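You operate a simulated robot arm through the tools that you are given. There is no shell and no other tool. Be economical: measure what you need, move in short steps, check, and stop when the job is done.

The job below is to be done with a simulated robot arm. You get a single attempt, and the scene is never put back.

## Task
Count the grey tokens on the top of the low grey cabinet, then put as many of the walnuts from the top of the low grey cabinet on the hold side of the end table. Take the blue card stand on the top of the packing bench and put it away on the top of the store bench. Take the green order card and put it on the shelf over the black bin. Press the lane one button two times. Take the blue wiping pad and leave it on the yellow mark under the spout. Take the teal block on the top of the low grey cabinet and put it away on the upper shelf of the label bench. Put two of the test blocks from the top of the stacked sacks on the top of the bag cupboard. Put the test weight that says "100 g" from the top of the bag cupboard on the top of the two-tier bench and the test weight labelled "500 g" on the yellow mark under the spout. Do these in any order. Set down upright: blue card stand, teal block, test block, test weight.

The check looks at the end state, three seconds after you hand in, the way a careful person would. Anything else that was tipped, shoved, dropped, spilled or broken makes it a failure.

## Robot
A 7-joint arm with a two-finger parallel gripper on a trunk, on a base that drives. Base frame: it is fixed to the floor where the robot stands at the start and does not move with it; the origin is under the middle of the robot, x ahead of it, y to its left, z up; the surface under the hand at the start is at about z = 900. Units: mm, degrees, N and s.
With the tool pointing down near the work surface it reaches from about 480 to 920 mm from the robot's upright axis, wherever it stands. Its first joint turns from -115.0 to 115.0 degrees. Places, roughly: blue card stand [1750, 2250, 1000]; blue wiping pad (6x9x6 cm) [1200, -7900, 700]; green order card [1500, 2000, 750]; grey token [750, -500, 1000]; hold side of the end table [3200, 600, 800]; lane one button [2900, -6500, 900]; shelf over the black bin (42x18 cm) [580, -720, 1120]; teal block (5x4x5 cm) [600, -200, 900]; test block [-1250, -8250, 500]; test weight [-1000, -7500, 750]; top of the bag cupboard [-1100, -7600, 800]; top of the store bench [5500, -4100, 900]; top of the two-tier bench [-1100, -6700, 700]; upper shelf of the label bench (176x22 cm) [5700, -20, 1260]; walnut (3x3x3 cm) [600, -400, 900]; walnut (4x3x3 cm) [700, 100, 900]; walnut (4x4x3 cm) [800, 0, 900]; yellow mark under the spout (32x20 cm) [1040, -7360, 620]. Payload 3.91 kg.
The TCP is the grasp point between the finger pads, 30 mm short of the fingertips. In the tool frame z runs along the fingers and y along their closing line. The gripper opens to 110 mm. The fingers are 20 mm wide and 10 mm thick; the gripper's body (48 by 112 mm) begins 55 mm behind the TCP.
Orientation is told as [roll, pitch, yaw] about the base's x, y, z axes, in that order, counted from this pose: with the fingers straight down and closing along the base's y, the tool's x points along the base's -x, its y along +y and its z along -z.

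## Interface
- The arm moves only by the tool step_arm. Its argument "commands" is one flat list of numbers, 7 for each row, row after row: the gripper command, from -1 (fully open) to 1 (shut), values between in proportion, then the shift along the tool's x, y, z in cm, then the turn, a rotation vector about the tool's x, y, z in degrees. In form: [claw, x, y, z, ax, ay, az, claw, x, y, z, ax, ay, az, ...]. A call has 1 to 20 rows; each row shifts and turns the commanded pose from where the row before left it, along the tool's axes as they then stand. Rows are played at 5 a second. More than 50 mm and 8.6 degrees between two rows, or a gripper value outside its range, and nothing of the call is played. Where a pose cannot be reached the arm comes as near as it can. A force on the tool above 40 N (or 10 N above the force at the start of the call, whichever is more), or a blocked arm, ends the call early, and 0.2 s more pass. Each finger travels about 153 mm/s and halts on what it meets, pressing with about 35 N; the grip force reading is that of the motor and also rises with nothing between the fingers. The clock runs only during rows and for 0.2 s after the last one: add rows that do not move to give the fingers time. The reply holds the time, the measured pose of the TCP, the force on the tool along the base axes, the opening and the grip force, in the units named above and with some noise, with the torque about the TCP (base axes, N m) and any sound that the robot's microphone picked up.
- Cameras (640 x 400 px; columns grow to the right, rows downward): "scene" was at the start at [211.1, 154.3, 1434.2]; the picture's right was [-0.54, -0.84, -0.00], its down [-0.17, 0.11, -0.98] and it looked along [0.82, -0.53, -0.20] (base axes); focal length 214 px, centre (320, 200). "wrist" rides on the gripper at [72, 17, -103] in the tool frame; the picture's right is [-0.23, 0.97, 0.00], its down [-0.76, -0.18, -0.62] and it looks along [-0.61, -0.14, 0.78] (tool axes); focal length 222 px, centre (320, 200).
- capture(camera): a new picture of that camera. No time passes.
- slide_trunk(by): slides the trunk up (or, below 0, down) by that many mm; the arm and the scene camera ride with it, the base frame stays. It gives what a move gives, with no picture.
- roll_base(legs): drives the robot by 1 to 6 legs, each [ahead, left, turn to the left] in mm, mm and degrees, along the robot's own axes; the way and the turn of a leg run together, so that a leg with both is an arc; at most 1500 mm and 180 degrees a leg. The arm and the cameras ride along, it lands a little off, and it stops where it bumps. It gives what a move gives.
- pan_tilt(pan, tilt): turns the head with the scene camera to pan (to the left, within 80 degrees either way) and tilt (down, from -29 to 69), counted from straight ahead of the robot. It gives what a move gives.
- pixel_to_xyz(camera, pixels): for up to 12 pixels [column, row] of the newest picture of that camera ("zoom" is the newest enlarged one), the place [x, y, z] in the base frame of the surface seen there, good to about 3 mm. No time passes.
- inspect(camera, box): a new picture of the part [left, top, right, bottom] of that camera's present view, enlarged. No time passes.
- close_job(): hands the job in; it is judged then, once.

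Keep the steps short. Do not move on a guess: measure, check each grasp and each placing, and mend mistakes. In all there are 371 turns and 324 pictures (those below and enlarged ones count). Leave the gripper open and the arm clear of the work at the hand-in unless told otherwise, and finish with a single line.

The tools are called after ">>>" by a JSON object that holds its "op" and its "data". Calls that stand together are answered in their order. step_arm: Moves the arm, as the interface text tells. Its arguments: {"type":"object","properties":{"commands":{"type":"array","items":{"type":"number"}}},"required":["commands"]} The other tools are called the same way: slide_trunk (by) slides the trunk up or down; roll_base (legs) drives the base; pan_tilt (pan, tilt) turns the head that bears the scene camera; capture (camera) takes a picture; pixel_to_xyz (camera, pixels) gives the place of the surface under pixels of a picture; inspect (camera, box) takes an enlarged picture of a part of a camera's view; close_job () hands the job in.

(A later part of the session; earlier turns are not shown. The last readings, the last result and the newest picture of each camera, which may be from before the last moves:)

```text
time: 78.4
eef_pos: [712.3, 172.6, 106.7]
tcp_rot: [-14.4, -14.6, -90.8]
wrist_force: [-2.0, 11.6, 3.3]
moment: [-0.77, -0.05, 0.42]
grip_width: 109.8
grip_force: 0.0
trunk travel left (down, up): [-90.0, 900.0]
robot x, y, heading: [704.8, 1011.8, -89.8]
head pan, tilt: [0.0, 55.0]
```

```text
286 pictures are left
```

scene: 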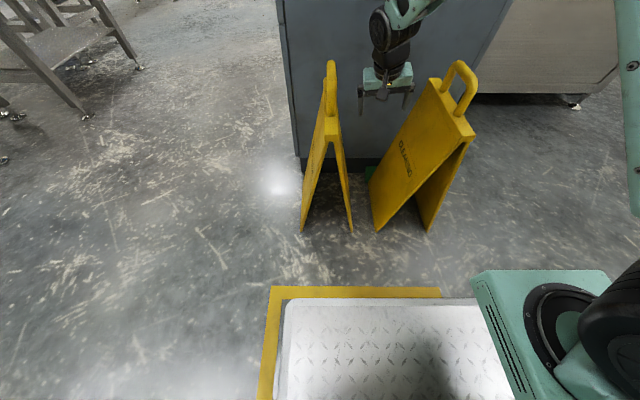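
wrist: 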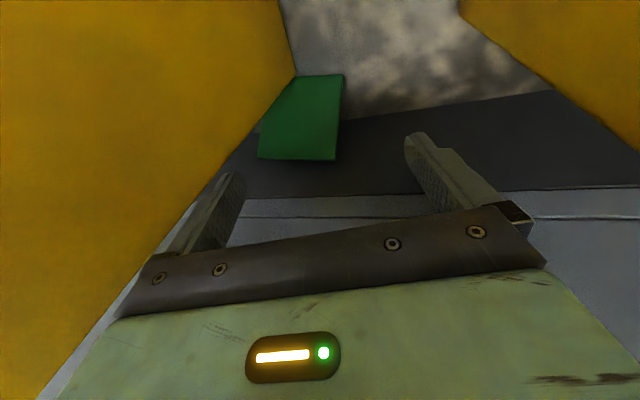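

An 11 N push in +y says the hand's back touches the cabinet side. I'll back away 25 mm in y and tilt the tool 13° more.

>>> {"op": "step_arm", "data": {"commands": [-1, 2.5, 0, 0, 0, 0, 0, -1, 0, 0, 0, 0, -6.5, 0, -1, 0, 0, 0, 0, -6.5, 0, -1, 0, 0, 0, 0, 0, 0]}}

>>> {"op": "capture", "data": {"camera": "wrist"}}

>>> {"op": "inspect", "data": {"camera": "scene", "box": [280, 60, 480, 240]}}

```text
time: 79.4
eef_pos: [712.3, 193.7, 103.5]
tcp_rot: [-15.6, -27.2, -87.2]
wrist_force: [1.3, -1.4, 0.8]
moment: [0.05, 0.07, 0.04]
grip_width: 108.9
grip_force: 0.0
trunk travel left (down, up): [-90.0, 900.0]
robot x, y, heading: [705.2, 1010.2, -89.4]
head pan, tilt: [0.0, 55.0]
```

```text
285 pictures are left
```

wrist: 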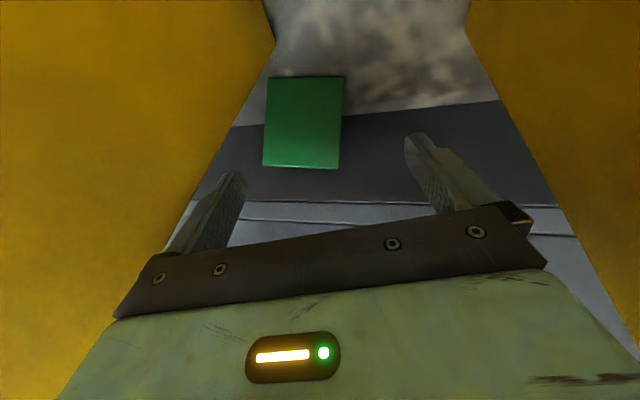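

```text
2.22 times, centred on (380, 150) of scene
```

zoom: 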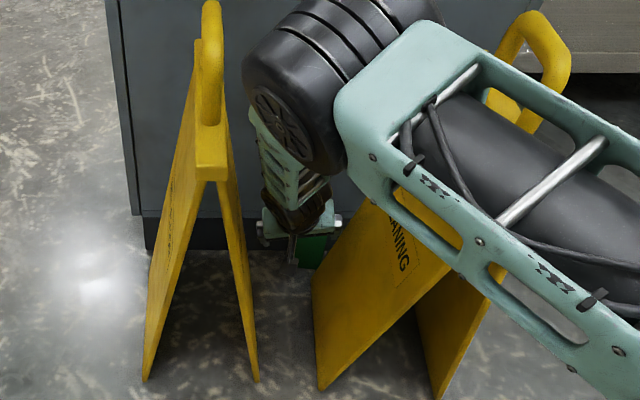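

The elbow has come down over the CLEANING sign and seems to have nudged it a little (its foot moved in the picture). I'll raise the trunk 300 so the elbow rises clear, then check the sign.

>>> {"op": "slide_trunk", "data": {"by": 300}}

>>> {"op": "capture", "data": {"camera": "scene"}}

>>> {"op": "capture", "data": {"camera": "wrist"}}

```text
time: 82.4
eef_pos: [712.8, 193.8, 402.4]
tcp_rot: [-15.7, -27.3, -87.3]
wrist_force: [-0.5, -0.3, -0.4]
moment: [-0.03, 0.03, -0.02]
grip_width: 110.0
grip_force: 0.2
trunk travel left (down, up): [-390.0, 600.0]
robot x, y, heading: [709.1, 1014.3, -89.6]
head pan, tilt: [0.0, 55.0]
```

```text
283 pictures are left
```

scene: 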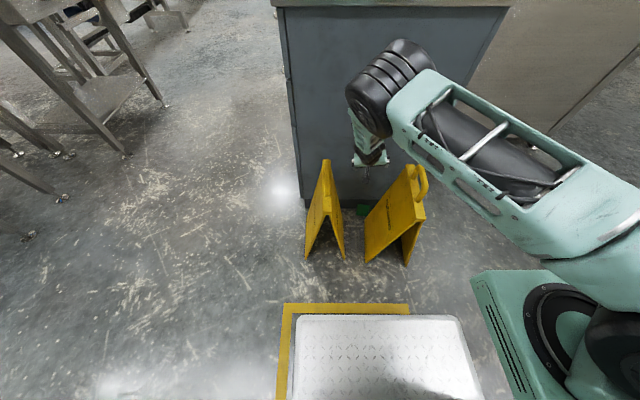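

```text
282 pictures are left
```

wrist: 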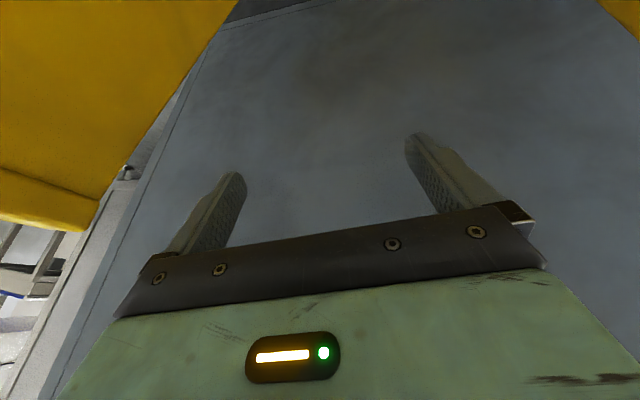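

>>> {"op": "inspect", "data": {"camera": "scene", "box": [290, 150, 450, 275]}}

>>> {"op": "pixel_to_xyz", "data": {"camera": "scene", "pixels": [[368, 261], [404, 264], [424, 218], [407, 168], [366, 220], [360, 208], [343, 257], [308, 256], [327, 210], [326, 162], [415, 215]]}}

```text
3.20 times, centred on (370, 212) of scene
```

zoom: 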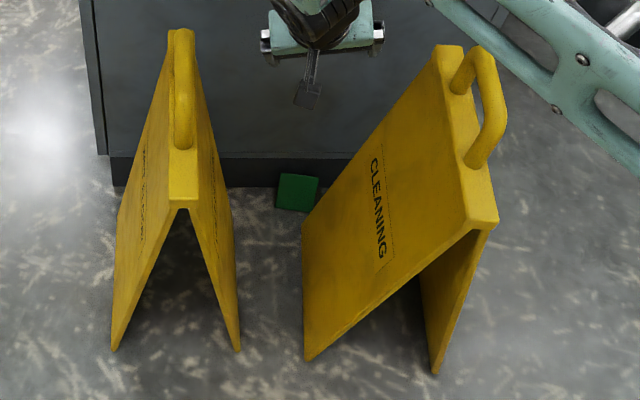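

```text
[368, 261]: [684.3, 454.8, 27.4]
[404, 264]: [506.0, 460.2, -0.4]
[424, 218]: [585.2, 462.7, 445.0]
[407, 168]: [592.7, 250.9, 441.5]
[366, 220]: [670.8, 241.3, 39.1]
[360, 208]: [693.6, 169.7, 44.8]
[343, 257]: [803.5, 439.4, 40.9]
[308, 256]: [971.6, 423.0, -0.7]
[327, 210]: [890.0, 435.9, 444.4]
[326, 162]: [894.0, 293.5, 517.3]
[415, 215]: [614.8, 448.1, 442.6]
```

The sign has shifted about (-20,+25) mm; I'll set it back later. Now, with the trunk higher, descend by arm only, 150 mm, watching the elbow.

>>> {"op": "step_arm", "data": {"commands": [-1, 1.59, 0.87, 3.29, 0, 0, 0, -1, 1.59, 0.87, 3.29, 0, 0, 0, -1, 1.59, 0.87, 3.29, 0, 0, 0, -1, 1.59, 0.87, 3.29, 0, 0, 0, -1, 0, 0, 0, 0, 0, 0]}}

>>> {"op": "capture", "data": {"camera": "scene"}}

>>> {"op": "capture", "data": {"camera": "wrist"}}

```text
time: 83.6
eef_pos: [711.5, 188.2, 252.3]
tcp_rot: [-15.5, -27.3, -87.2]
wrist_force: [0.0, 0.2, -0.3]
moment: [0.02, 0.0, -0.03]
grip_width: 109.9
grip_force: 0.2
trunk travel left (down, up): [-390.0, 600.0]
robot x, y, heading: [707.4, 1013.2, -89.8]
head pan, tilt: [0.0, 55.0]
```

```text
280 pictures are left
```

scene: 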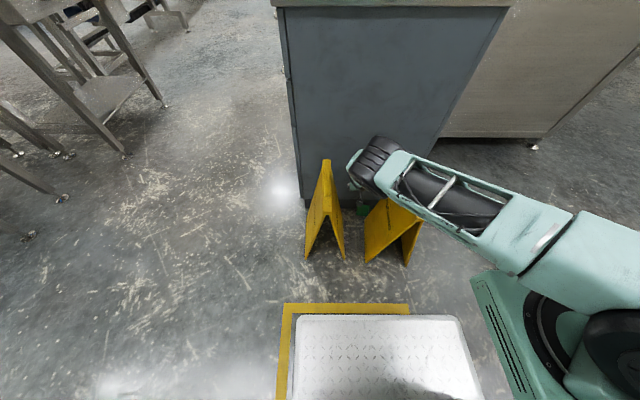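

```text
279 pictures are left
```

wrist: 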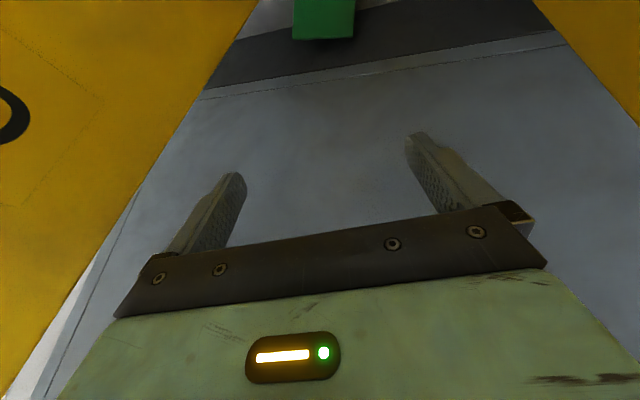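

>>> {"op": "pixel_to_xyz", "data": {"camera": "scene", "pixels": [[380, 150], [365, 178], [400, 205], [430, 180], [440, 222], [500, 250], [520, 220], [560, 240]]}}

>>> {"op": "pixel_to_xyz", "data": {"camera": "wrist", "pixels": [[296, 36], [352, 34], [325, 37], [325, 10], [300, 5], [350, 5]]}}

```text
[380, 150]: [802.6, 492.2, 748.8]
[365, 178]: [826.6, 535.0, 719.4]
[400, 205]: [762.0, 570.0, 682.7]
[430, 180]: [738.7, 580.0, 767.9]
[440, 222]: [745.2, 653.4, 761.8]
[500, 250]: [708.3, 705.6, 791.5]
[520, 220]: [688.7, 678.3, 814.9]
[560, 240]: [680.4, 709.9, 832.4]
```

```text
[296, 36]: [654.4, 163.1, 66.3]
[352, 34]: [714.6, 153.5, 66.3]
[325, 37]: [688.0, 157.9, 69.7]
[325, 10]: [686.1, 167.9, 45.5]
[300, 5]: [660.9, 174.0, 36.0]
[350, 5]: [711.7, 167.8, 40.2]
```

The arm links are high (z≈680+) above the signs. Descend to z≈110.

>>> {"op": "step_arm", "data": {"commands": [-1, 1.19, 0.76, 3.3, 0, 0, 0, -1, 1.19, 0.76, 3.3, 0, 0, 0, -1, 1.19, 0.76, 3.3, 0, 0, 0, -1, 1.19, 0.76, 3.3, 0, 0, 0, -1, 0, 0, 0, 0, 0, 0]}}

>>> {"op": "capture", "data": {"camera": "wrist"}}

```text
time: 84.2
eef_pos: [725.8, 169.3, 216.6]
tcp_rot: [-14.7, -26.9, -88.7]
wrist_force: [-3.1, 24.6, -19.6]
moment: [1.43, 1.17, 1.19]
grip_width: 109.8
grip_force: 0.0
trunk travel left (down, up): [-390.0, 600.0]
robot x, y, heading: [706.7, 1012.9, -89.8]
head pan, tilt: [0.0, 55.0]
stopped in row 2: the force on the tool passed its limit at 120 N (the readings are from after the stop); the commanded pose is now the measured one
```

```text
278 pictures are left
```

wrist: 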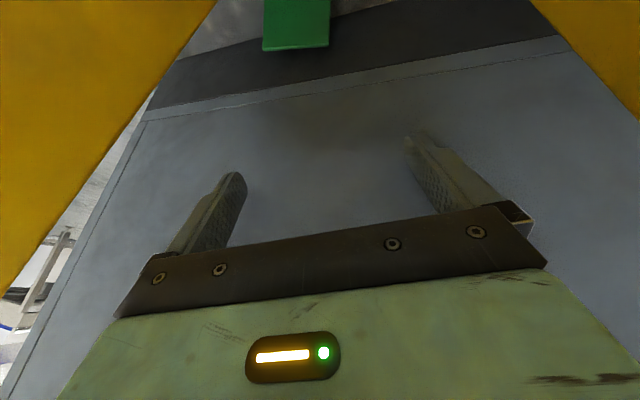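

The pose went out of reach and the hand pressed the cabinet. Back off up and away, then lower the trunk a bit instead.

>>> {"op": "step_arm", "data": {"commands": [-1, 2.2, -1.0, -3, 0, 0, 0, -1, 0, 0, 0, 0, 0, 0]}}

```text
time: 84.8
eef_pos: [725.5, 200.8, 235.4]
tcp_rot: [-14.4, -27.4, -88.4]
wrist_force: [0.0, 0.3, -1.5]
moment: [0.01, 0.0, 0.01]
grip_width: 110.2
grip_force: 0.0
trunk travel left (down, up): [-390.0, 600.0]
robot x, y, heading: [708.0, 1012.0, -89.6]
head pan, tilt: [0.0, 55.0]
```

>>> {"op": "slide_trunk", "data": {"by": -125}}

>>> {"op": "capture", "data": {"camera": "wrist"}}

>>> {"op": "capture", "data": {"camera": "scene"}}

```text
time: 86.3
eef_pos: [725.3, 200.9, 111.3]
tcp_rot: [-14.3, -27.4, -88.5]
wrist_force: [-0.8, -0.4, -0.1]
moment: [0.02, 0.01, 0.01]
grip_width: 110.0
grip_force: 0.1
trunk travel left (down, up): [-265.0, 725.0]
robot x, y, heading: [706.7, 1013.7, -89.7]
head pan, tilt: [0.0, 55.0]
```

```text
277 pictures are left
```

wrist: 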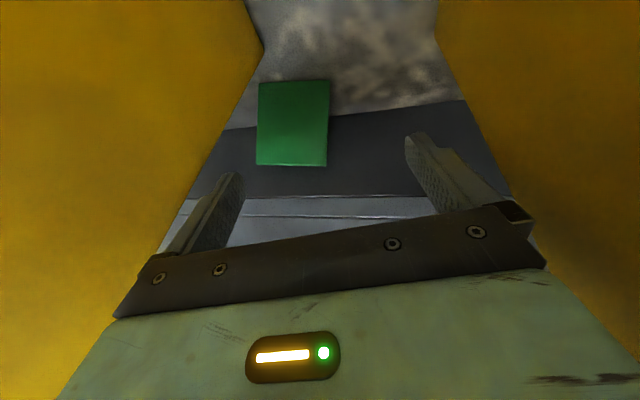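

```text
276 pictures are left
```

scene: 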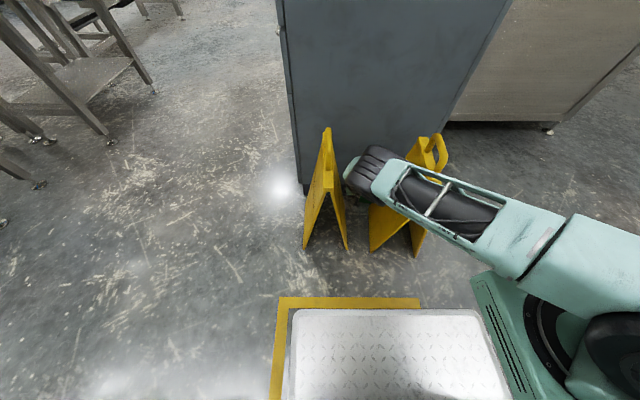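

>>> {"op": "pixel_to_xyz", "data": {"camera": "wrist", "pixels": [[259, 163], [325, 163], [292, 164], [262, 120], [325, 120], [262, 87], [327, 85]]}}

```text
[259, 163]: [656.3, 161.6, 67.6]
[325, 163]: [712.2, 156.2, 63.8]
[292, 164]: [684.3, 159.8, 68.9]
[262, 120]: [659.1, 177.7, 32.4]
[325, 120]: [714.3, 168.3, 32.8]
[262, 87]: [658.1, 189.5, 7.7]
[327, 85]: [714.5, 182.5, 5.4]
```

Now first shift 20 mm to -x, then slide along the fingers over the card edges.

>>> {"op": "step_arm", "data": {"commands": [-1, 0, -2, 0, 0, 0, 0, -1, 0.05, 0.4, 3.2, 0, 0, 0, -1, 0.05, 0.9, 3.2, 0, 0, 0, -1, 0, 0, 0, 0, 0, 0]}}

>>> {"op": "capture", "data": {"camera": "wrist"}}

```text
time: 87.1
eef_pos: [716.1, 168.7, 86.8]
tcp_rot: [-13.6, -26.5, -90.0]
wrist_force: [-4.0, 25.3, -20.7]
moment: [1.41, 1.13, 1.13]
grip_width: 108.6
grip_force: 0.1
trunk travel left (down, up): [-265.0, 725.0]
robot x, y, heading: [706.9, 1015.1, -89.8]
head pan, tilt: [0.0, 55.0]
stopped in row 3: the force on the tool passed its limit at 127 N (the readings are from after the stop); the commanded pose is now the measured one
```

```text
275 pictures are left
```

wrist: 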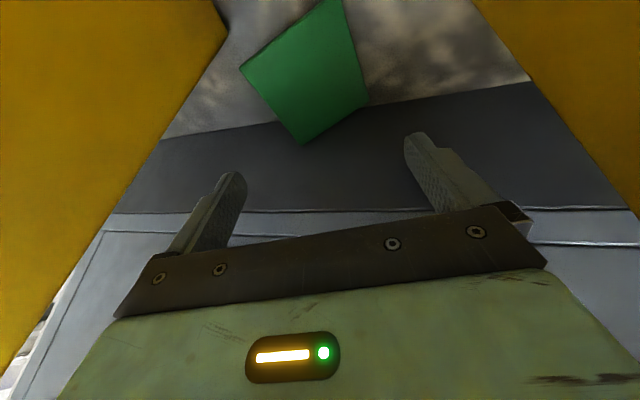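

Reach limit at about 175 mm below the trunk reference deflected the arm into the cabinet. Back off first, then view the card.

>>> {"op": "step_arm", "data": {"commands": [-1, 2.2, 0, -3, 0, 0, 0, -1, 1, 0, -3, 0, 0, 0, -1, 0, 0, 0, 0, 0, 0]}}

>>> {"op": "capture", "data": {"camera": "wrist"}}

>>> {"op": "inspect", "data": {"camera": "scene", "box": [290, 120, 450, 270]}}

```text
time: 87.9
eef_pos: [733.7, 224.8, 126.1]
tcp_rot: [-13.4, -26.8, -89.9]
wrist_force: [-0.7, 0.6, 0.8]
moment: [0.0, 0.02, -0.01]
grip_width: 110.1
grip_force: 0.0
trunk travel left (down, up): [-265.0, 725.0]
robot x, y, heading: [703.7, 1012.4, -89.9]
head pan, tilt: [0.0, 55.0]
```

```text
274 pictures are left
```

wrist: 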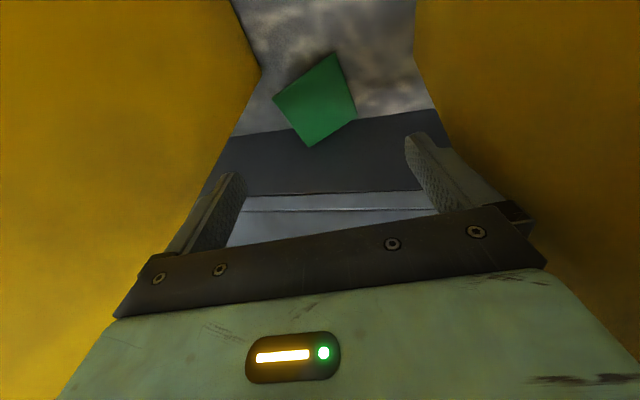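

```text
2.67 times, centred on (370, 195) of scene
```

zoom: 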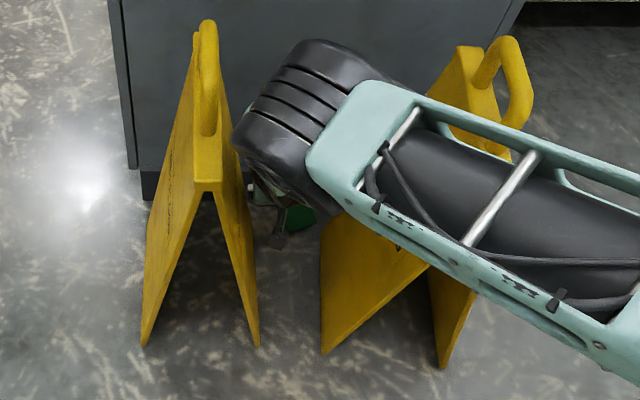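

>>> {"op": "pixel_to_xyz", "data": {"camera": "wrist", "pixels": [[335, 56], [276, 98], [310, 145], [354, 112], [315, 100], [325, 125], [295, 125], [305, 78], [345, 85], [355, 120], [340, 160], [262, 75]]}}

>>> {"op": "inspect", "data": {"camera": "wrist", "box": [240, 30, 380, 170]}}

```text
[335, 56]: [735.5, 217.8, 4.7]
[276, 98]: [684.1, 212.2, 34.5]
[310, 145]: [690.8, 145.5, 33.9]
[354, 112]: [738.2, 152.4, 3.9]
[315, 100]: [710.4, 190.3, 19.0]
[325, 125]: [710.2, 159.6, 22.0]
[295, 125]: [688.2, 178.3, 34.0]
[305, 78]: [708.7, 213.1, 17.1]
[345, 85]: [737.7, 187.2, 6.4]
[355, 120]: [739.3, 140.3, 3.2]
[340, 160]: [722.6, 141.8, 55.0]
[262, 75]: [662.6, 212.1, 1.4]
```

```text
2.86 times, centred on (310, 100) of wrist
```

zoom: 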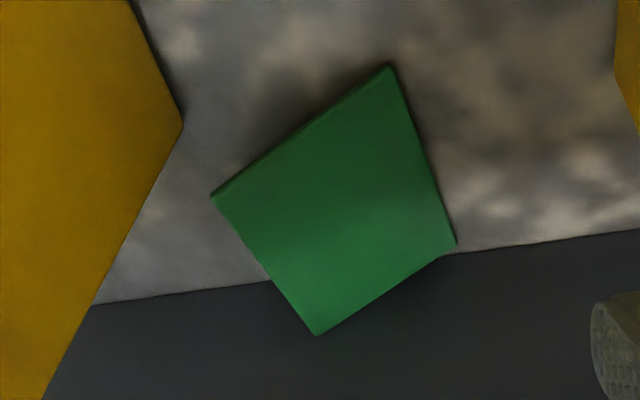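

The card now lies face-down, propped on its tab: x 686–738, y 145–218, raised side (x 686) at z 34. I'll take out the lean, reduce tilt to 20°, and shift over it at present height.

>>> {"op": "step_arm", "data": {"commands": [-1, 0, 0, 0, -6.7, 0, 0, -1, 0, 0, 0, -6.7, 0, 0, -1, 0, 0, 0, 0, 6.8, 0, -1, -1.4, -1.0, 0.5, 0, 0, 0, -1, 0, 0, 0, 0, 0, 0]}}

>>> {"op": "capture", "data": {"camera": "wrist"}}

```text
time: 89.1
eef_pos: [724.0, 207.7, 124.9]
tcp_rot: [0.0, -20.0, -89.8]
wrist_force: [-0.8, 0.0, 0.0]
moment: [-0.01, 0.0, 0.0]
grip_width: 109.9
grip_force: 0.1
trunk travel left (down, up): [-265.0, 725.0]
robot x, y, heading: [704.3, 1011.5, -89.7]
head pan, tilt: [0.0, 55.0]
```

```text
271 pictures are left
```

wrist: 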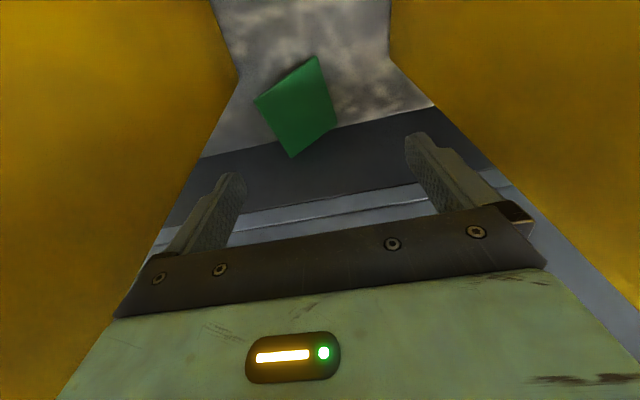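

>>> {"op": "slide_trunk", "data": {"by": -65}}

>>> {"op": "capture", "data": {"camera": "wrist"}}

>>> {"op": "inspect", "data": {"camera": "scene", "box": [290, 120, 450, 270]}}

```text
time: 90.2
eef_pos: [724.8, 206.8, 59.6]
tcp_rot: [0.1, -20.1, -89.8]
wrist_force: [2.5, -0.2, -0.3]
moment: [0.02, -0.05, 0.03]
grip_width: 109.0
grip_force: 0.0
trunk travel left (down, up): [-200.0, 790.0]
robot x, y, heading: [704.3, 1014.6, -89.9]
head pan, tilt: [0.0, 55.0]
```

```text
270 pictures are left
```

wrist: 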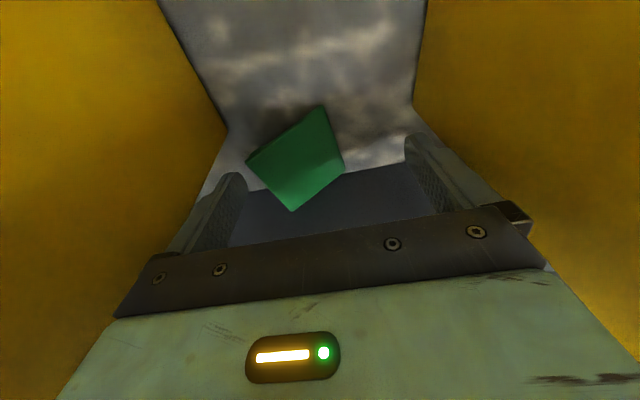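

```text
2.67 times, centred on (370, 195) of scene
```

zoom: 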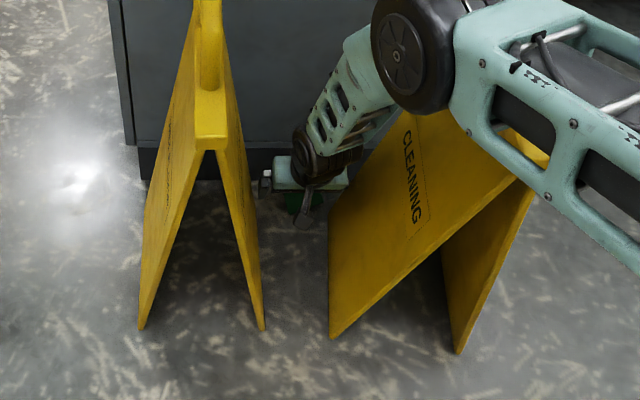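

Slight 2.5 N in x. Now down along the tool to put the tips around the card (floor level).

>>> {"op": "step_arm", "data": {"commands": [-1, -0.2, -0.3, 1.6, 0, 0, 0, -1, -0.2, -0.3, 1.4, 0, 0, 0, -1, 0, 0, 0, 0, 0, 0]}}

>>> {"op": "capture", "data": {"camera": "wrist"}}

```text
time: 91.0
eef_pos: [717.8, 192.6, 33.7]
tcp_rot: [0.0, -20.0, -89.8]
wrist_force: [2.9, -1.8, 1.6]
moment: [0.07, 0.22, 0.01]
grip_width: 109.0
grip_force: 0.0
trunk travel left (down, up): [-200.0, 790.0]
robot x, y, heading: [702.3, 1013.3, -89.8]
head pan, tilt: [0.0, 55.0]
```

```text
268 pictures are left
```

wrist: 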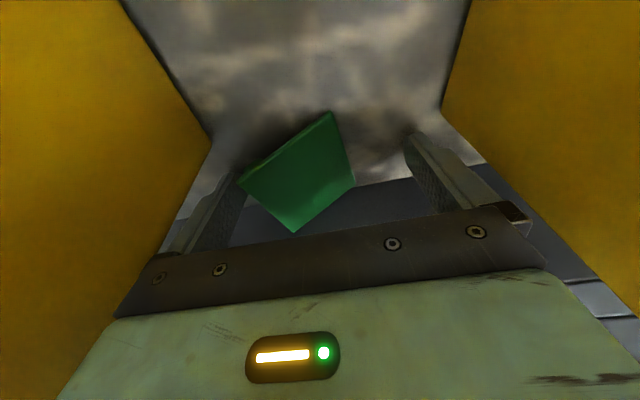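

Tips are at floor level on both sides of the card. Closing.

>>> {"op": "step_arm", "data": {"commands": [-0.3, 0, 0, 0, 0, 0, 0, 0.2, 0, 0, 0, 0, 0, 0, 1, 0, 0, 0, 0, 0, 0, 1, 0, 0, 0, 0, 0, 0]}}

>>> {"op": "capture", "data": {"camera": "wrist"}}

```text
time: 92.0
eef_pos: [716.5, 192.6, 32.8]
tcp_rot: [0.1, -20.1, -89.7]
wrist_force: [-0.4, -0.4, 0.0]
moment: [0.01, 0.03, -0.03]
grip_width: 64.7
grip_force: 35.5
trunk travel left (down, up): [-200.0, 790.0]
robot x, y, heading: [706.0, 1012.6, -89.5]
head pan, tilt: [0.0, 55.0]
```

```text
267 pictures are left
```

wrist: 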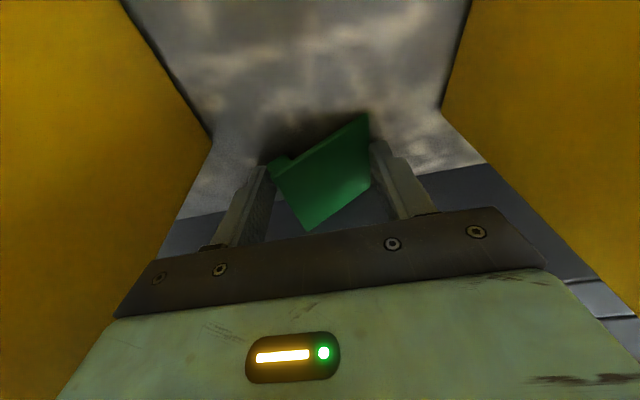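

Gripped at 64.7 mm. Lift gently with the trunk.

>>> {"op": "slide_trunk", "data": {"by": 100}}

>>> {"op": "capture", "data": {"camera": "wrist"}}

```text
time: 93.3
eef_pos: [717.4, 193.0, 133.3]
tcp_rot: [0.0, -20.0, -89.8]
wrist_force: [0.0, 0.0, -0.2]
moment: [-0.02, 0.02, 0.0]
grip_width: 64.5
grip_force: 35.0
trunk travel left (down, up): [-300.0, 690.0]
robot x, y, heading: [706.5, 1013.6, -89.8]
head pan, tilt: [0.0, 55.0]
```

```text
266 pictures are left
```

wrist: 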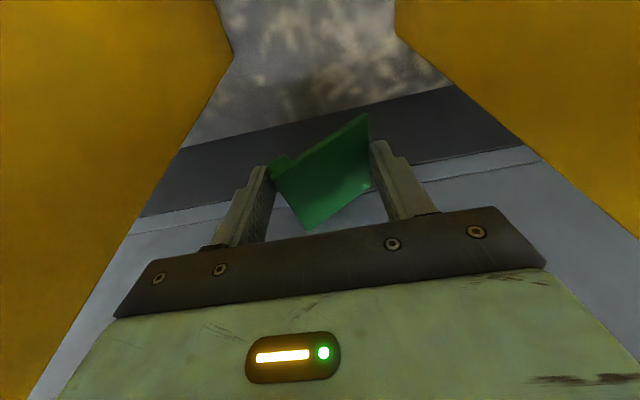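

Card held. Raise the trunk.

>>> {"op": "slide_trunk", "data": {"by": 400}}

>>> {"op": "slide_trunk", "data": {"by": 290}}

>>> {"op": "capture", "data": {"camera": "scene"}}

```text
time: 97.1
eef_pos: [718.4, 194.5, 533.6]
tcp_rot: [-0.1, -20.0, -89.8]
wrist_force: [0.3, -0.2, -0.4]
moment: [0.01, 0.02, -0.02]
grip_width: 64.4
grip_force: 35.5
trunk travel left (down, up): [-700.0, 290.0]
robot x, y, heading: [705.7, 1010.1, -89.9]
head pan, tilt: [0.0, 55.0]
```

```text
time: 100.0
eef_pos: [717.9, 192.9, 823.1]
tcp_rot: [0.0, -19.9, -89.9]
wrist_force: [0.3, 1.4, 0.5]
moment: [0.0, -0.02, 0.0]
grip_width: 64.3
grip_force: 35.0
trunk travel left (down, up): [-990.0, 0.0]
robot x, y, heading: [708.5, 1013.8, -89.6]
head pan, tilt: [0.0, 55.0]
```

```text
265 pictures are left
```

scene: 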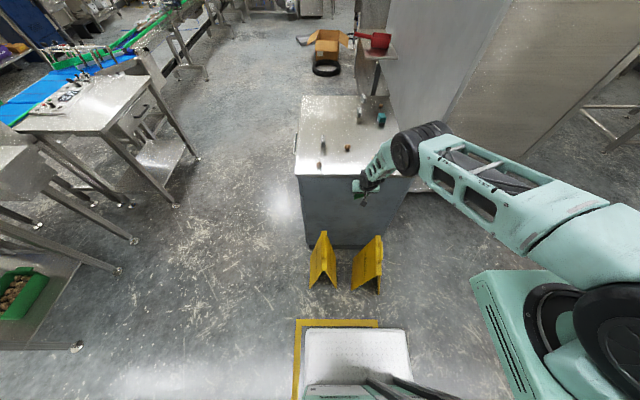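

Raise the arm 400 mm and draw it back a bit.

>>> {"op": "step_arm", "data": {"commands": [1, -0.8, 0, -3.96, 0, 0, 0, 1, -0.8, 0, -3.96, 0, 0, 0, 1, -0.8, 0, -3.96, 0, 0, 0, 1, -0.8, 0, -3.96, 0, 0, 0, 1, -0.8, 0, -3.96, 0, 0, 0, 1, -0.8, 0, -3.96, 0, 0, 0, 1, -0.8, 0, -3.96, 0, 0, 0, 1, -0.8, 0, -3.96, 0, 0, 0, 1, -0.8, 0, -3.96, 0, 0, 0, 1, -0.8, 0, -3.96, 0, 0, 0, 1, 0, 0, 0, 0, 0, 0]}}

>>> {"op": "capture", "data": {"camera": "scene"}}

```text
time: 102.5
eef_pos: [719.3, 250.7, 1225.0]
tcp_rot: [0.0, -20.0, -89.7]
wrist_force: [0.3, -1.0, 0.0]
moment: [-0.01, -0.03, 0.05]
grip_width: 27.7
grip_force: 34.9
trunk travel left (down, up): [-990.0, 0.0]
robot x, y, heading: [704.5, 1014.6, -90.0]
head pan, tilt: [0.0, 55.0]
```

```text
264 pictures are left
```

scene: 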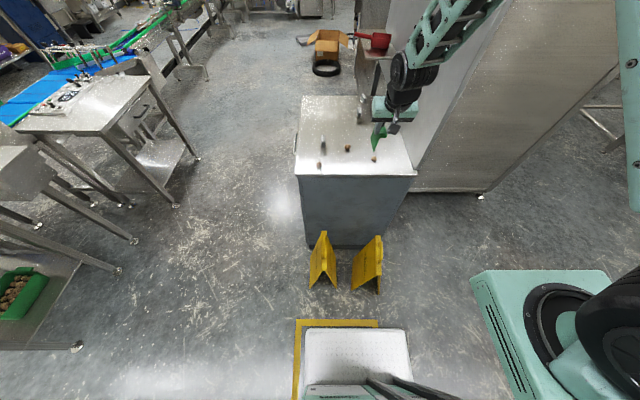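

The width fell to 27.7 — the card swung in the grip. Check with the wrist camera.

>>> {"op": "capture", "data": {"camera": "wrist"}}

```text
263 pictures are left
```

wrist: 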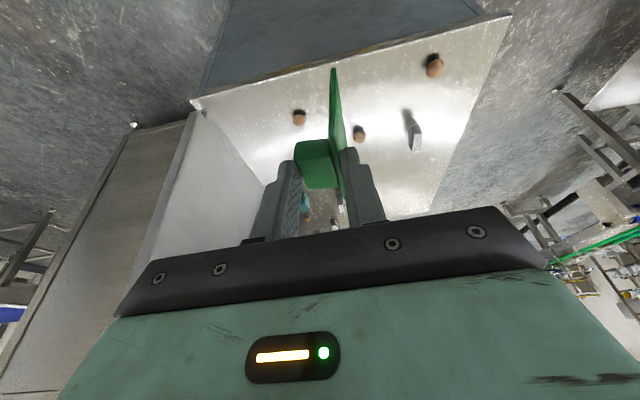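

It is now held firmly tab-and-sheet between the pads. Drive round to the far side of the cabinet: right-of-way clear; hand at z 1225.

>>> {"op": "roll_base", "data": {"legs": [[0, 850, 0], [0, 0, -90], [0, 1350, 0]]}}

>>> {"op": "pan_tilt", "data": {"pan": 20, "tilt": 40}}

>>> {"op": "capture", "data": {"camera": "scene"}}

```text
time: 117.2
eef_pos: [767.8, -356.9, 1224.4]
tcp_rot: [0.0, -20.0, 179.5]
wrist_force: [-0.3, 0.0, -0.3]
moment: [0.02, 0.01, 0.03]
grip_width: 28.5
grip_force: 34.9
trunk travel left (down, up): [-990.0, 0.0]
robot x, y, heading: [1528.8, -351.8, 179.6]
head pan, tilt: [0.0, 55.0]
```

```text
time: 118.0
eef_pos: [767.0, -356.0, 1222.9]
tcp_rot: [0.0, -20.0, 179.6]
wrist_force: [0.2, 0.2, 0.0]
moment: [-0.01, 0.0, 0.03]
grip_width: 28.5
grip_force: 34.5
trunk travel left (down, up): [-990.0, 0.0]
robot x, y, heading: [1530.4, -353.9, 179.7]
head pan, tilt: [20.0, 40.0]
```

```text
262 pictures are left
```

scene: 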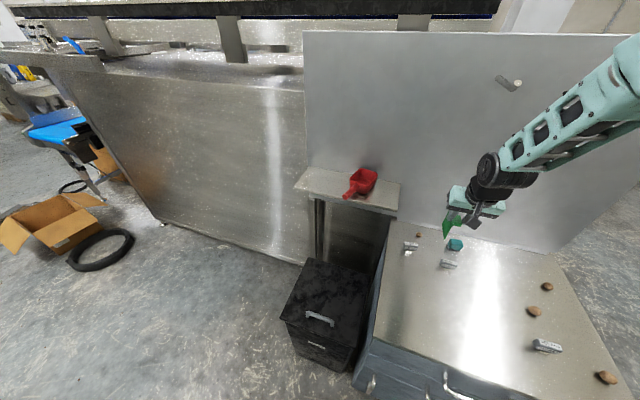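

>>> {"op": "pixel_to_xyz", "data": {"camera": "scene", "pixels": [[296, 187], [307, 168], [398, 212], [399, 185], [362, 180], [350, 195], [320, 180], [385, 200], [375, 177], [356, 172], [310, 60], [330, 310]]}}

>>> {"op": "inspect", "data": {"camera": "scene", "box": [360, 200, 640, 390]}}

>>> {"op": "inspect", "data": {"camera": "scene", "box": [280, 150, 420, 240]}}

```text
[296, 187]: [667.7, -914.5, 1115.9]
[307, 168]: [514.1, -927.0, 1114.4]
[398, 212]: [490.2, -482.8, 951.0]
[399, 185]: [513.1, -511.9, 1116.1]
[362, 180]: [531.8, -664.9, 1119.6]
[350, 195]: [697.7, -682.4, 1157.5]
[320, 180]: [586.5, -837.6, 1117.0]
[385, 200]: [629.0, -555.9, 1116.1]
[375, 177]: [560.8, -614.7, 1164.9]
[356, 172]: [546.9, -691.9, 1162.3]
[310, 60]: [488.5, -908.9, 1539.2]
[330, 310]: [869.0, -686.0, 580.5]
```

```text
2.11 times, centred on (500, 295) of scene
```

zoom: 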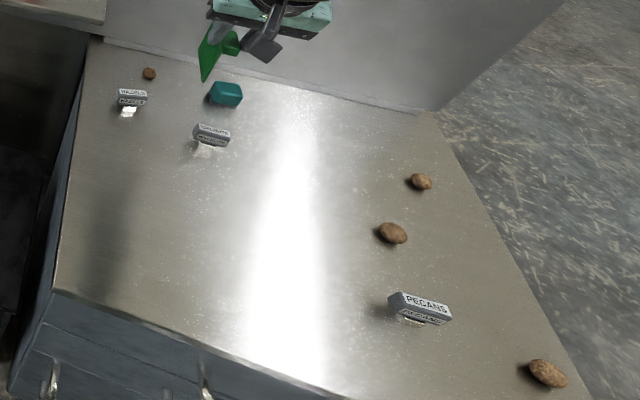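

```text
4.44 times, centred on (350, 195) of scene
```

zoom: 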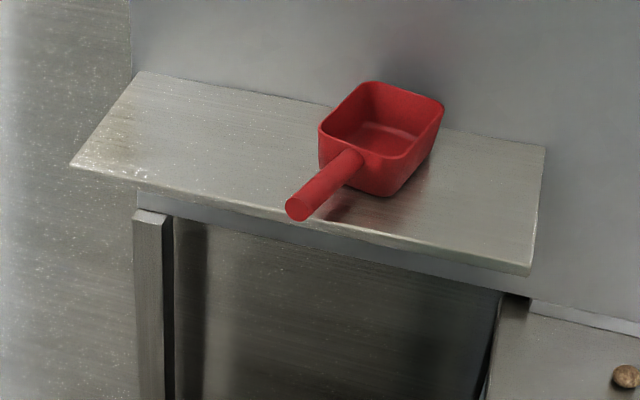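

Shelf is x 490–670, y -927…-510, z 1116; its left part (around y -835) is free. Check floor obstacles before moving left.

>>> {"op": "pixel_to_xyz", "data": {"camera": "scene", "pixels": [[130, 240], [75, 270], [60, 250], [105, 205], [290, 340], [345, 370], [160, 215], [20, 120]]}}

```text
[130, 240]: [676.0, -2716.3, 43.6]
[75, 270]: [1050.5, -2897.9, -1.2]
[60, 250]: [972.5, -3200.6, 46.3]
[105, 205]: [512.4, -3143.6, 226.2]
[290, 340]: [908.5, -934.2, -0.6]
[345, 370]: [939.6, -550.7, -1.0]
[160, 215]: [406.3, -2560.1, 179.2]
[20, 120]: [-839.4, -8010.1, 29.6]
```

>>> {"op": "roll_base", "data": {"legs": [[0, 480, 0], [130, 0, 0]]}}

>>> {"op": "step_arm", "data": {"commands": [1, 0, 0, 0, 0, 7, 0, 1, 0, 0, 0, 0, 7, 0, 1, 0, 0, 0, 0, 6, 0, 1, 0, 0, 0, 0, 0, 0]}}

>>> {"op": "capture", "data": {"camera": "scene"}}

>>> {"op": "capture", "data": {"camera": "wrist"}}

```text
time: 121.7
eef_pos: [637.0, -830.4, 1223.1]
tcp_rot: [0.0, -20.0, 179.4]
wrist_force: [0.8, -0.7, 0.4]
moment: [0.03, -0.02, 0.02]
grip_width: 28.7
grip_force: 34.9
trunk travel left (down, up): [-990.0, 0.0]
robot x, y, heading: [1401.2, -829.2, 179.3]
head pan, tilt: [20.0, 40.0]
```

```text
time: 122.7
eef_pos: [636.2, -831.3, 1223.1]
tcp_rot: [0.0, 0.0, 179.3]
wrist_force: [0.3, -1.3, -0.9]
moment: [-0.02, 0.02, 0.03]
grip_width: 28.5
grip_force: 35.0
trunk travel left (down, up): [-990.0, 0.0]
robot x, y, heading: [1394.6, -826.1, 179.5]
head pan, tilt: [20.0, 40.0]
```

```text
259 pictures are left
```

scene: 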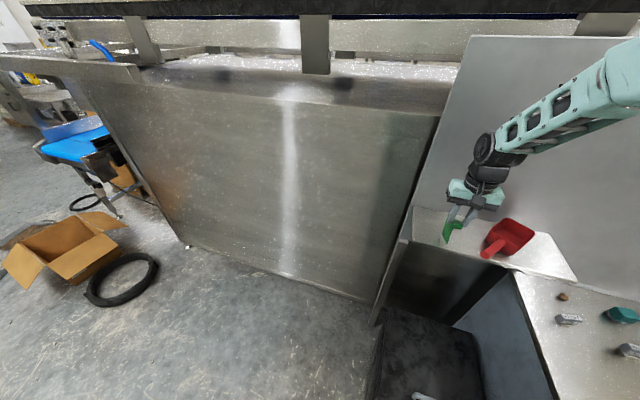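

```text
258 pictures are left
```

wrist: 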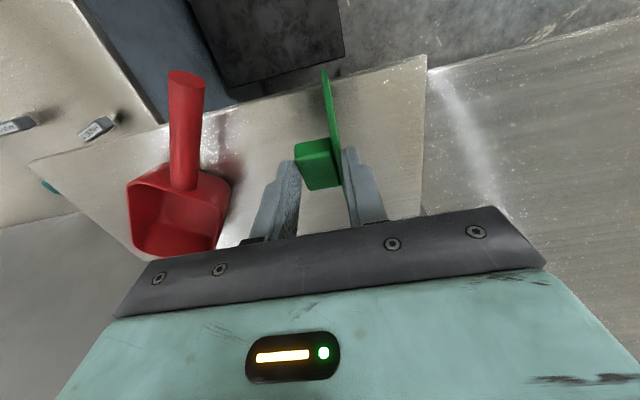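

>>> {"op": "inspect", "data": {"camera": "wrist", "box": [240, 50, 420, 250]}}

>>> {"op": "pixel_to_xyz", "data": {"camera": "wrist", "pixels": [[325, 72], [323, 80], [332, 100], [337, 150], [310, 145], [305, 175], [325, 170], [370, 100], [345, 180]]}}

>>> {"op": "inspect", "data": {"camera": "scene", "box": [410, 160, 540, 270]}}

```text
2.00 times, centred on (330, 150) of wrist
```

zoom: 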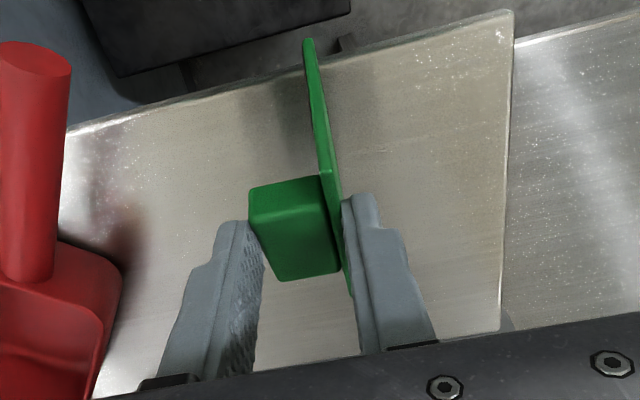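

```text
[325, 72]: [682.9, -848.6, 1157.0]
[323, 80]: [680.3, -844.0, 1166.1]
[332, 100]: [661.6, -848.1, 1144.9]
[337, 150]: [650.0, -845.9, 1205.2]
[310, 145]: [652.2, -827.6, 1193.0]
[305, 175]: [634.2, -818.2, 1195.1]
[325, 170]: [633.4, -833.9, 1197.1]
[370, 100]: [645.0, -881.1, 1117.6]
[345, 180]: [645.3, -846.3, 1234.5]
```

```text
3.64 times, centred on (475, 215) of scene
```

zoom: 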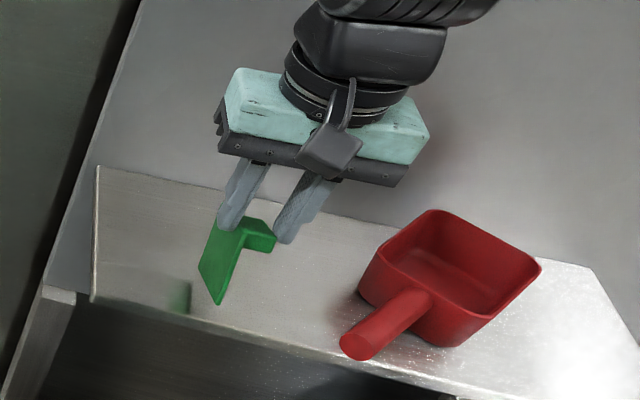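

Card hangs toward the robot to x≈683, z≈1145. I'll shift 60 mm toward the panel, roll 20° (so it falls face-up), and lower 20 mm.

>>> {"op": "step_arm", "data": {"commands": [1, -3, 0, 0, 0, 0, 0, 1, -3, 0, 0, 7, 0, 0, 1, 0, 0, 0, 7, 0, 0, 1, 0, 0, 0, 6, 0, 0, 1, 0, 0, 0, 0, 0, 0]}}

>>> {"op": "capture", "data": {"camera": "wrist"}}

>>> {"op": "inspect", "data": {"camera": "scene", "box": [410, 160, 540, 270]}}

```text
time: 123.9
eef_pos: [575.6, -828.4, 1223.4]
tcp_rot: [-20.2, 0.0, 179.2]
wrist_force: [-0.1, 0.8, -0.6]
moment: [0.03, -0.02, 0.0]
grip_width: 28.3
grip_force: 34.6
trunk travel left (down, up): [-990.0, 0.0]
robot x, y, heading: [1399.4, -829.4, 179.4]
head pan, tilt: [20.0, 40.0]
```

```text
255 pictures are left
```

wrist: 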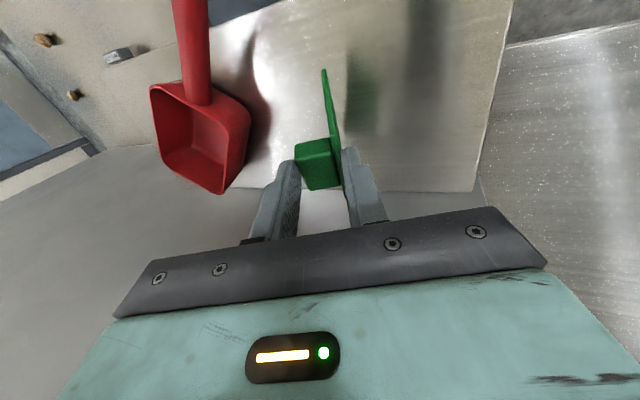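

```text
3.64 times, centred on (475, 215) of scene
```

zoom: 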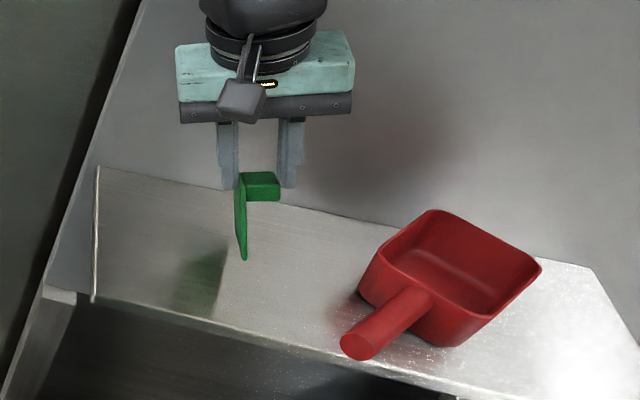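

>>> {"op": "pixel_to_xyz", "data": {"camera": "wrist", "pixels": [[324, 74], [328, 100], [333, 125], [326, 88]]}}

>>> {"op": "step_arm", "data": {"commands": [1, 0, 0.7, 1.9, 0, 0, 0, 1, 0, 0, 0, 0, 0, 0]}}

```text
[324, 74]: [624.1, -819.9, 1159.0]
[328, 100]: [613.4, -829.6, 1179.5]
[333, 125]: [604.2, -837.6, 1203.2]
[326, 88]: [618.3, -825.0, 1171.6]
```

```text
time: 124.5
eef_pos: [577.9, -828.1, 1207.3]
tcp_rot: [-20.0, -0.3, 179.4]
wrist_force: [2.5, -0.2, 30.6]
moment: [0.53, 0.25, -0.03]
grip_width: 28.8
grip_force: 35.5
trunk travel left (down, up): [-990.0, 0.0]
robot x, y, heading: [1399.1, -827.4, 179.8]
head pan, tilt: [20.0, 40.0]
```

Contact already (30 N up) at z 1207: the card's lower edge is on the shelf. Ease up 2 mm and open.

>>> {"op": "step_arm", "data": {"commands": [1, 0, 0, -0.1, 0, 0, 0, 0.3, 0, 0, 0, 0, 0, 0, 0, 0, 0, 0, 0, 0, 0, 0, 0, 0, 0, 0, 0, 0]}}

>>> {"op": "capture", "data": {"camera": "wrist"}}

>>> {"op": "inspect", "data": {"camera": "scene", "box": [410, 160, 540, 270]}}

```text
time: 125.5
eef_pos: [576.6, -830.5, 1203.3]
tcp_rot: [-19.9, -0.1, 179.4]
wrist_force: [-0.5, 0.5, -0.5]
moment: [0.01, 0.0, 0.0]
grip_width: 55.0
grip_force: 0.1
trunk travel left (down, up): [-990.0, 0.0]
robot x, y, heading: [1398.6, -824.9, 179.5]
head pan, tilt: [20.0, 40.0]
```

```text
253 pictures are left
```

wrist: 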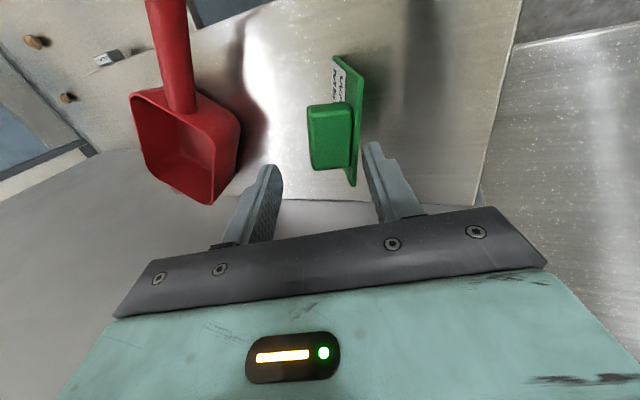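

```text
3.64 times, centred on (475, 215) of scene
```

zoom: 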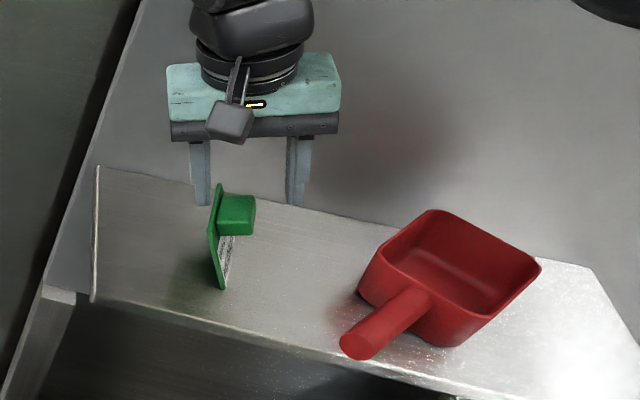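

The card stands on its edge. I'll level the tool, open wide, and gently nudge it so it lies down face-up (toward -y).

>>> {"op": "step_arm", "data": {"commands": [-0.4, 0, 0, 0, -7, 0, 0, -0.8, 0, 0, 0, -7, 0, 0, -1, 0, 0, 0, -6, 0, 0, -1, 0, 0, 0, 0, 0, 0]}}

>>> {"op": "capture", "data": {"camera": "wrist"}}

```text
time: 126.5
eef_pos: [577.4, -829.9, 1203.4]
tcp_rot: [0.1, 0.1, 179.4]
wrist_force: [0.3, -0.2, 0.1]
moment: [-0.01, -0.02, -0.02]
grip_width: 110.2
grip_force: 0.1
trunk travel left (down, up): [-990.0, 0.0]
robot x, y, heading: [1398.3, -833.9, 179.3]
head pan, tilt: [20.0, 40.0]
```

```text
251 pictures are left
```

wrist: 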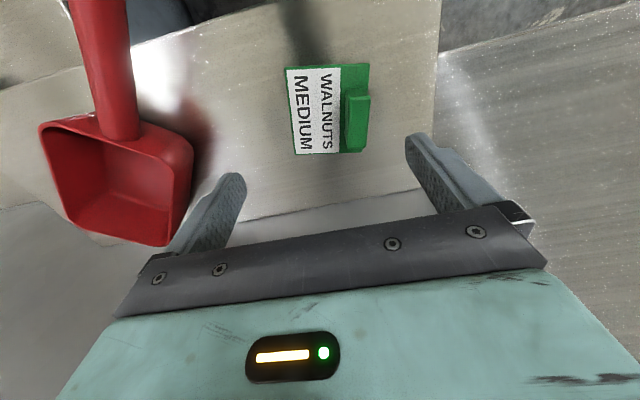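

The card has fallen flat, face-up, on the shelf. Raise and retract, then move to view the cabinet top from the wrist camera.

>>> {"op": "step_arm", "data": {"commands": [-1, 1, 0, -4.5, 0, 0, 0, -1, 1, 0, -4.5, 0, 0, 0, -1, 4, 0, 0, 0, 0, 0, -1, 4, 0, 0, 0, 0, 0, -1, 4, 0, 0, 0, 0, 0, -1, 0, 0, 0, 0, 0, 0]}}

>>> {"op": "roll_base", "data": {"legs": [[-20, -530, 0]]}}

>>> {"op": "capture", "data": {"camera": "wrist"}}

>>> {"op": "capture", "data": {"camera": "scene"}}

```text
time: 127.9
eef_pos: [717.3, -832.1, 1295.3]
tcp_rot: [0.0, 0.0, 179.4]
wrist_force: [0.1, 0.2, 0.2]
moment: [0.0, 0.03, -0.02]
grip_width: 110.1
grip_force: 0.0
trunk travel left (down, up): [-990.0, 0.0]
robot x, y, heading: [1399.5, -829.8, 179.4]
head pan, tilt: [20.0, 40.0]
```

```text
time: 131.0
eef_pos: [744.0, -290.9, 1293.9]
tcp_rot: [-0.1, -0.1, 179.0]
wrist_force: [0.3, -0.3, -0.1]
moment: [0.02, -0.01, 0.01]
grip_width: 109.8
grip_force: 0.0
trunk travel left (down, up): [-990.0, 0.0]
robot x, y, heading: [1427.1, -291.4, 178.8]
head pan, tilt: [20.0, 40.0]
```

```text
250 pictures are left
```

wrist: 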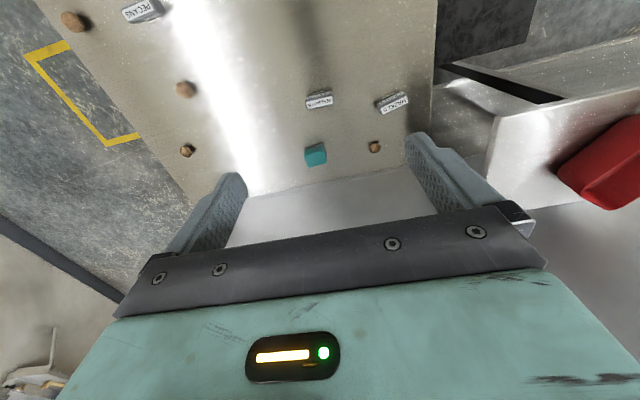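

```text
249 pictures are left
```

scene: 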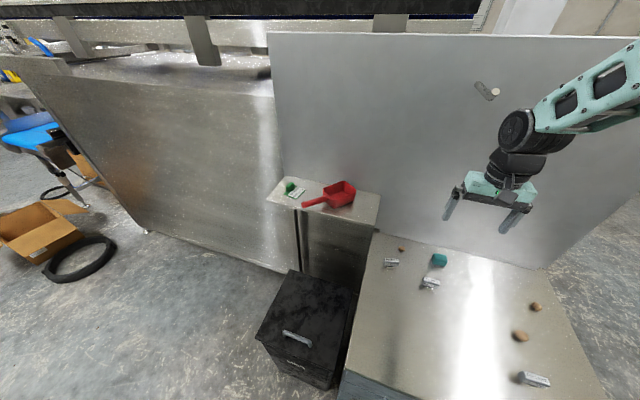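

>>> {"op": "inspect", "data": {"camera": "wrist", "box": [40, 0, 240, 170]}}

>>> {"op": "inspect", "data": {"camera": "wrist", "box": [280, 70, 430, 180]}}

>>> {"op": "pixel_to_xyz", "data": {"camera": "wrist", "pixels": [[140, 10], [319, 98], [392, 101], [75, 20], [185, 88], [187, 150], [376, 146], [315, 153], [320, 103], [390, 107]]}}

```text
2.35 times, centred on (140, 85) of wrist
```

zoom: 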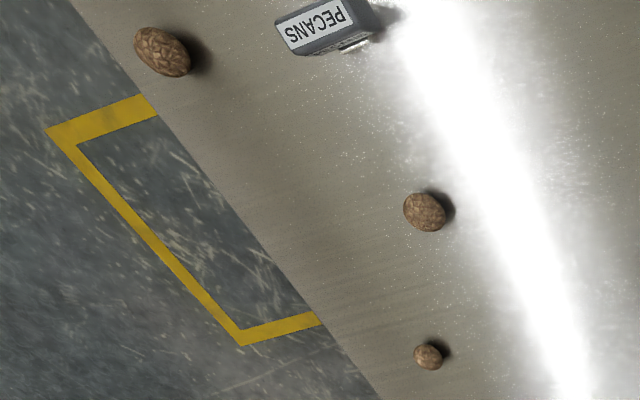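

```text
3.64 times, centred on (355, 125) of wrist
```

zoom: 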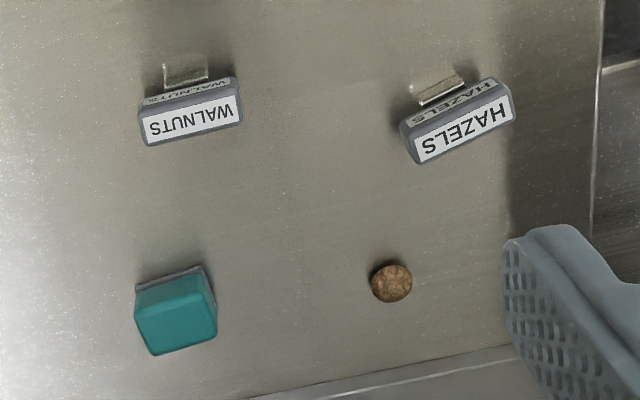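

```text
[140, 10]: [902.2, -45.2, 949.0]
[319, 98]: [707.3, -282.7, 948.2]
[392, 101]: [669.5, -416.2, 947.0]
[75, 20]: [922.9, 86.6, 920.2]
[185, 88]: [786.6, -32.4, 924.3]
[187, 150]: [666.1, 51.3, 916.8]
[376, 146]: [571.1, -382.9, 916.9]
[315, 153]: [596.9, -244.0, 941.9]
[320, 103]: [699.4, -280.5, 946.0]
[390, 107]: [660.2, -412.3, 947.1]
```

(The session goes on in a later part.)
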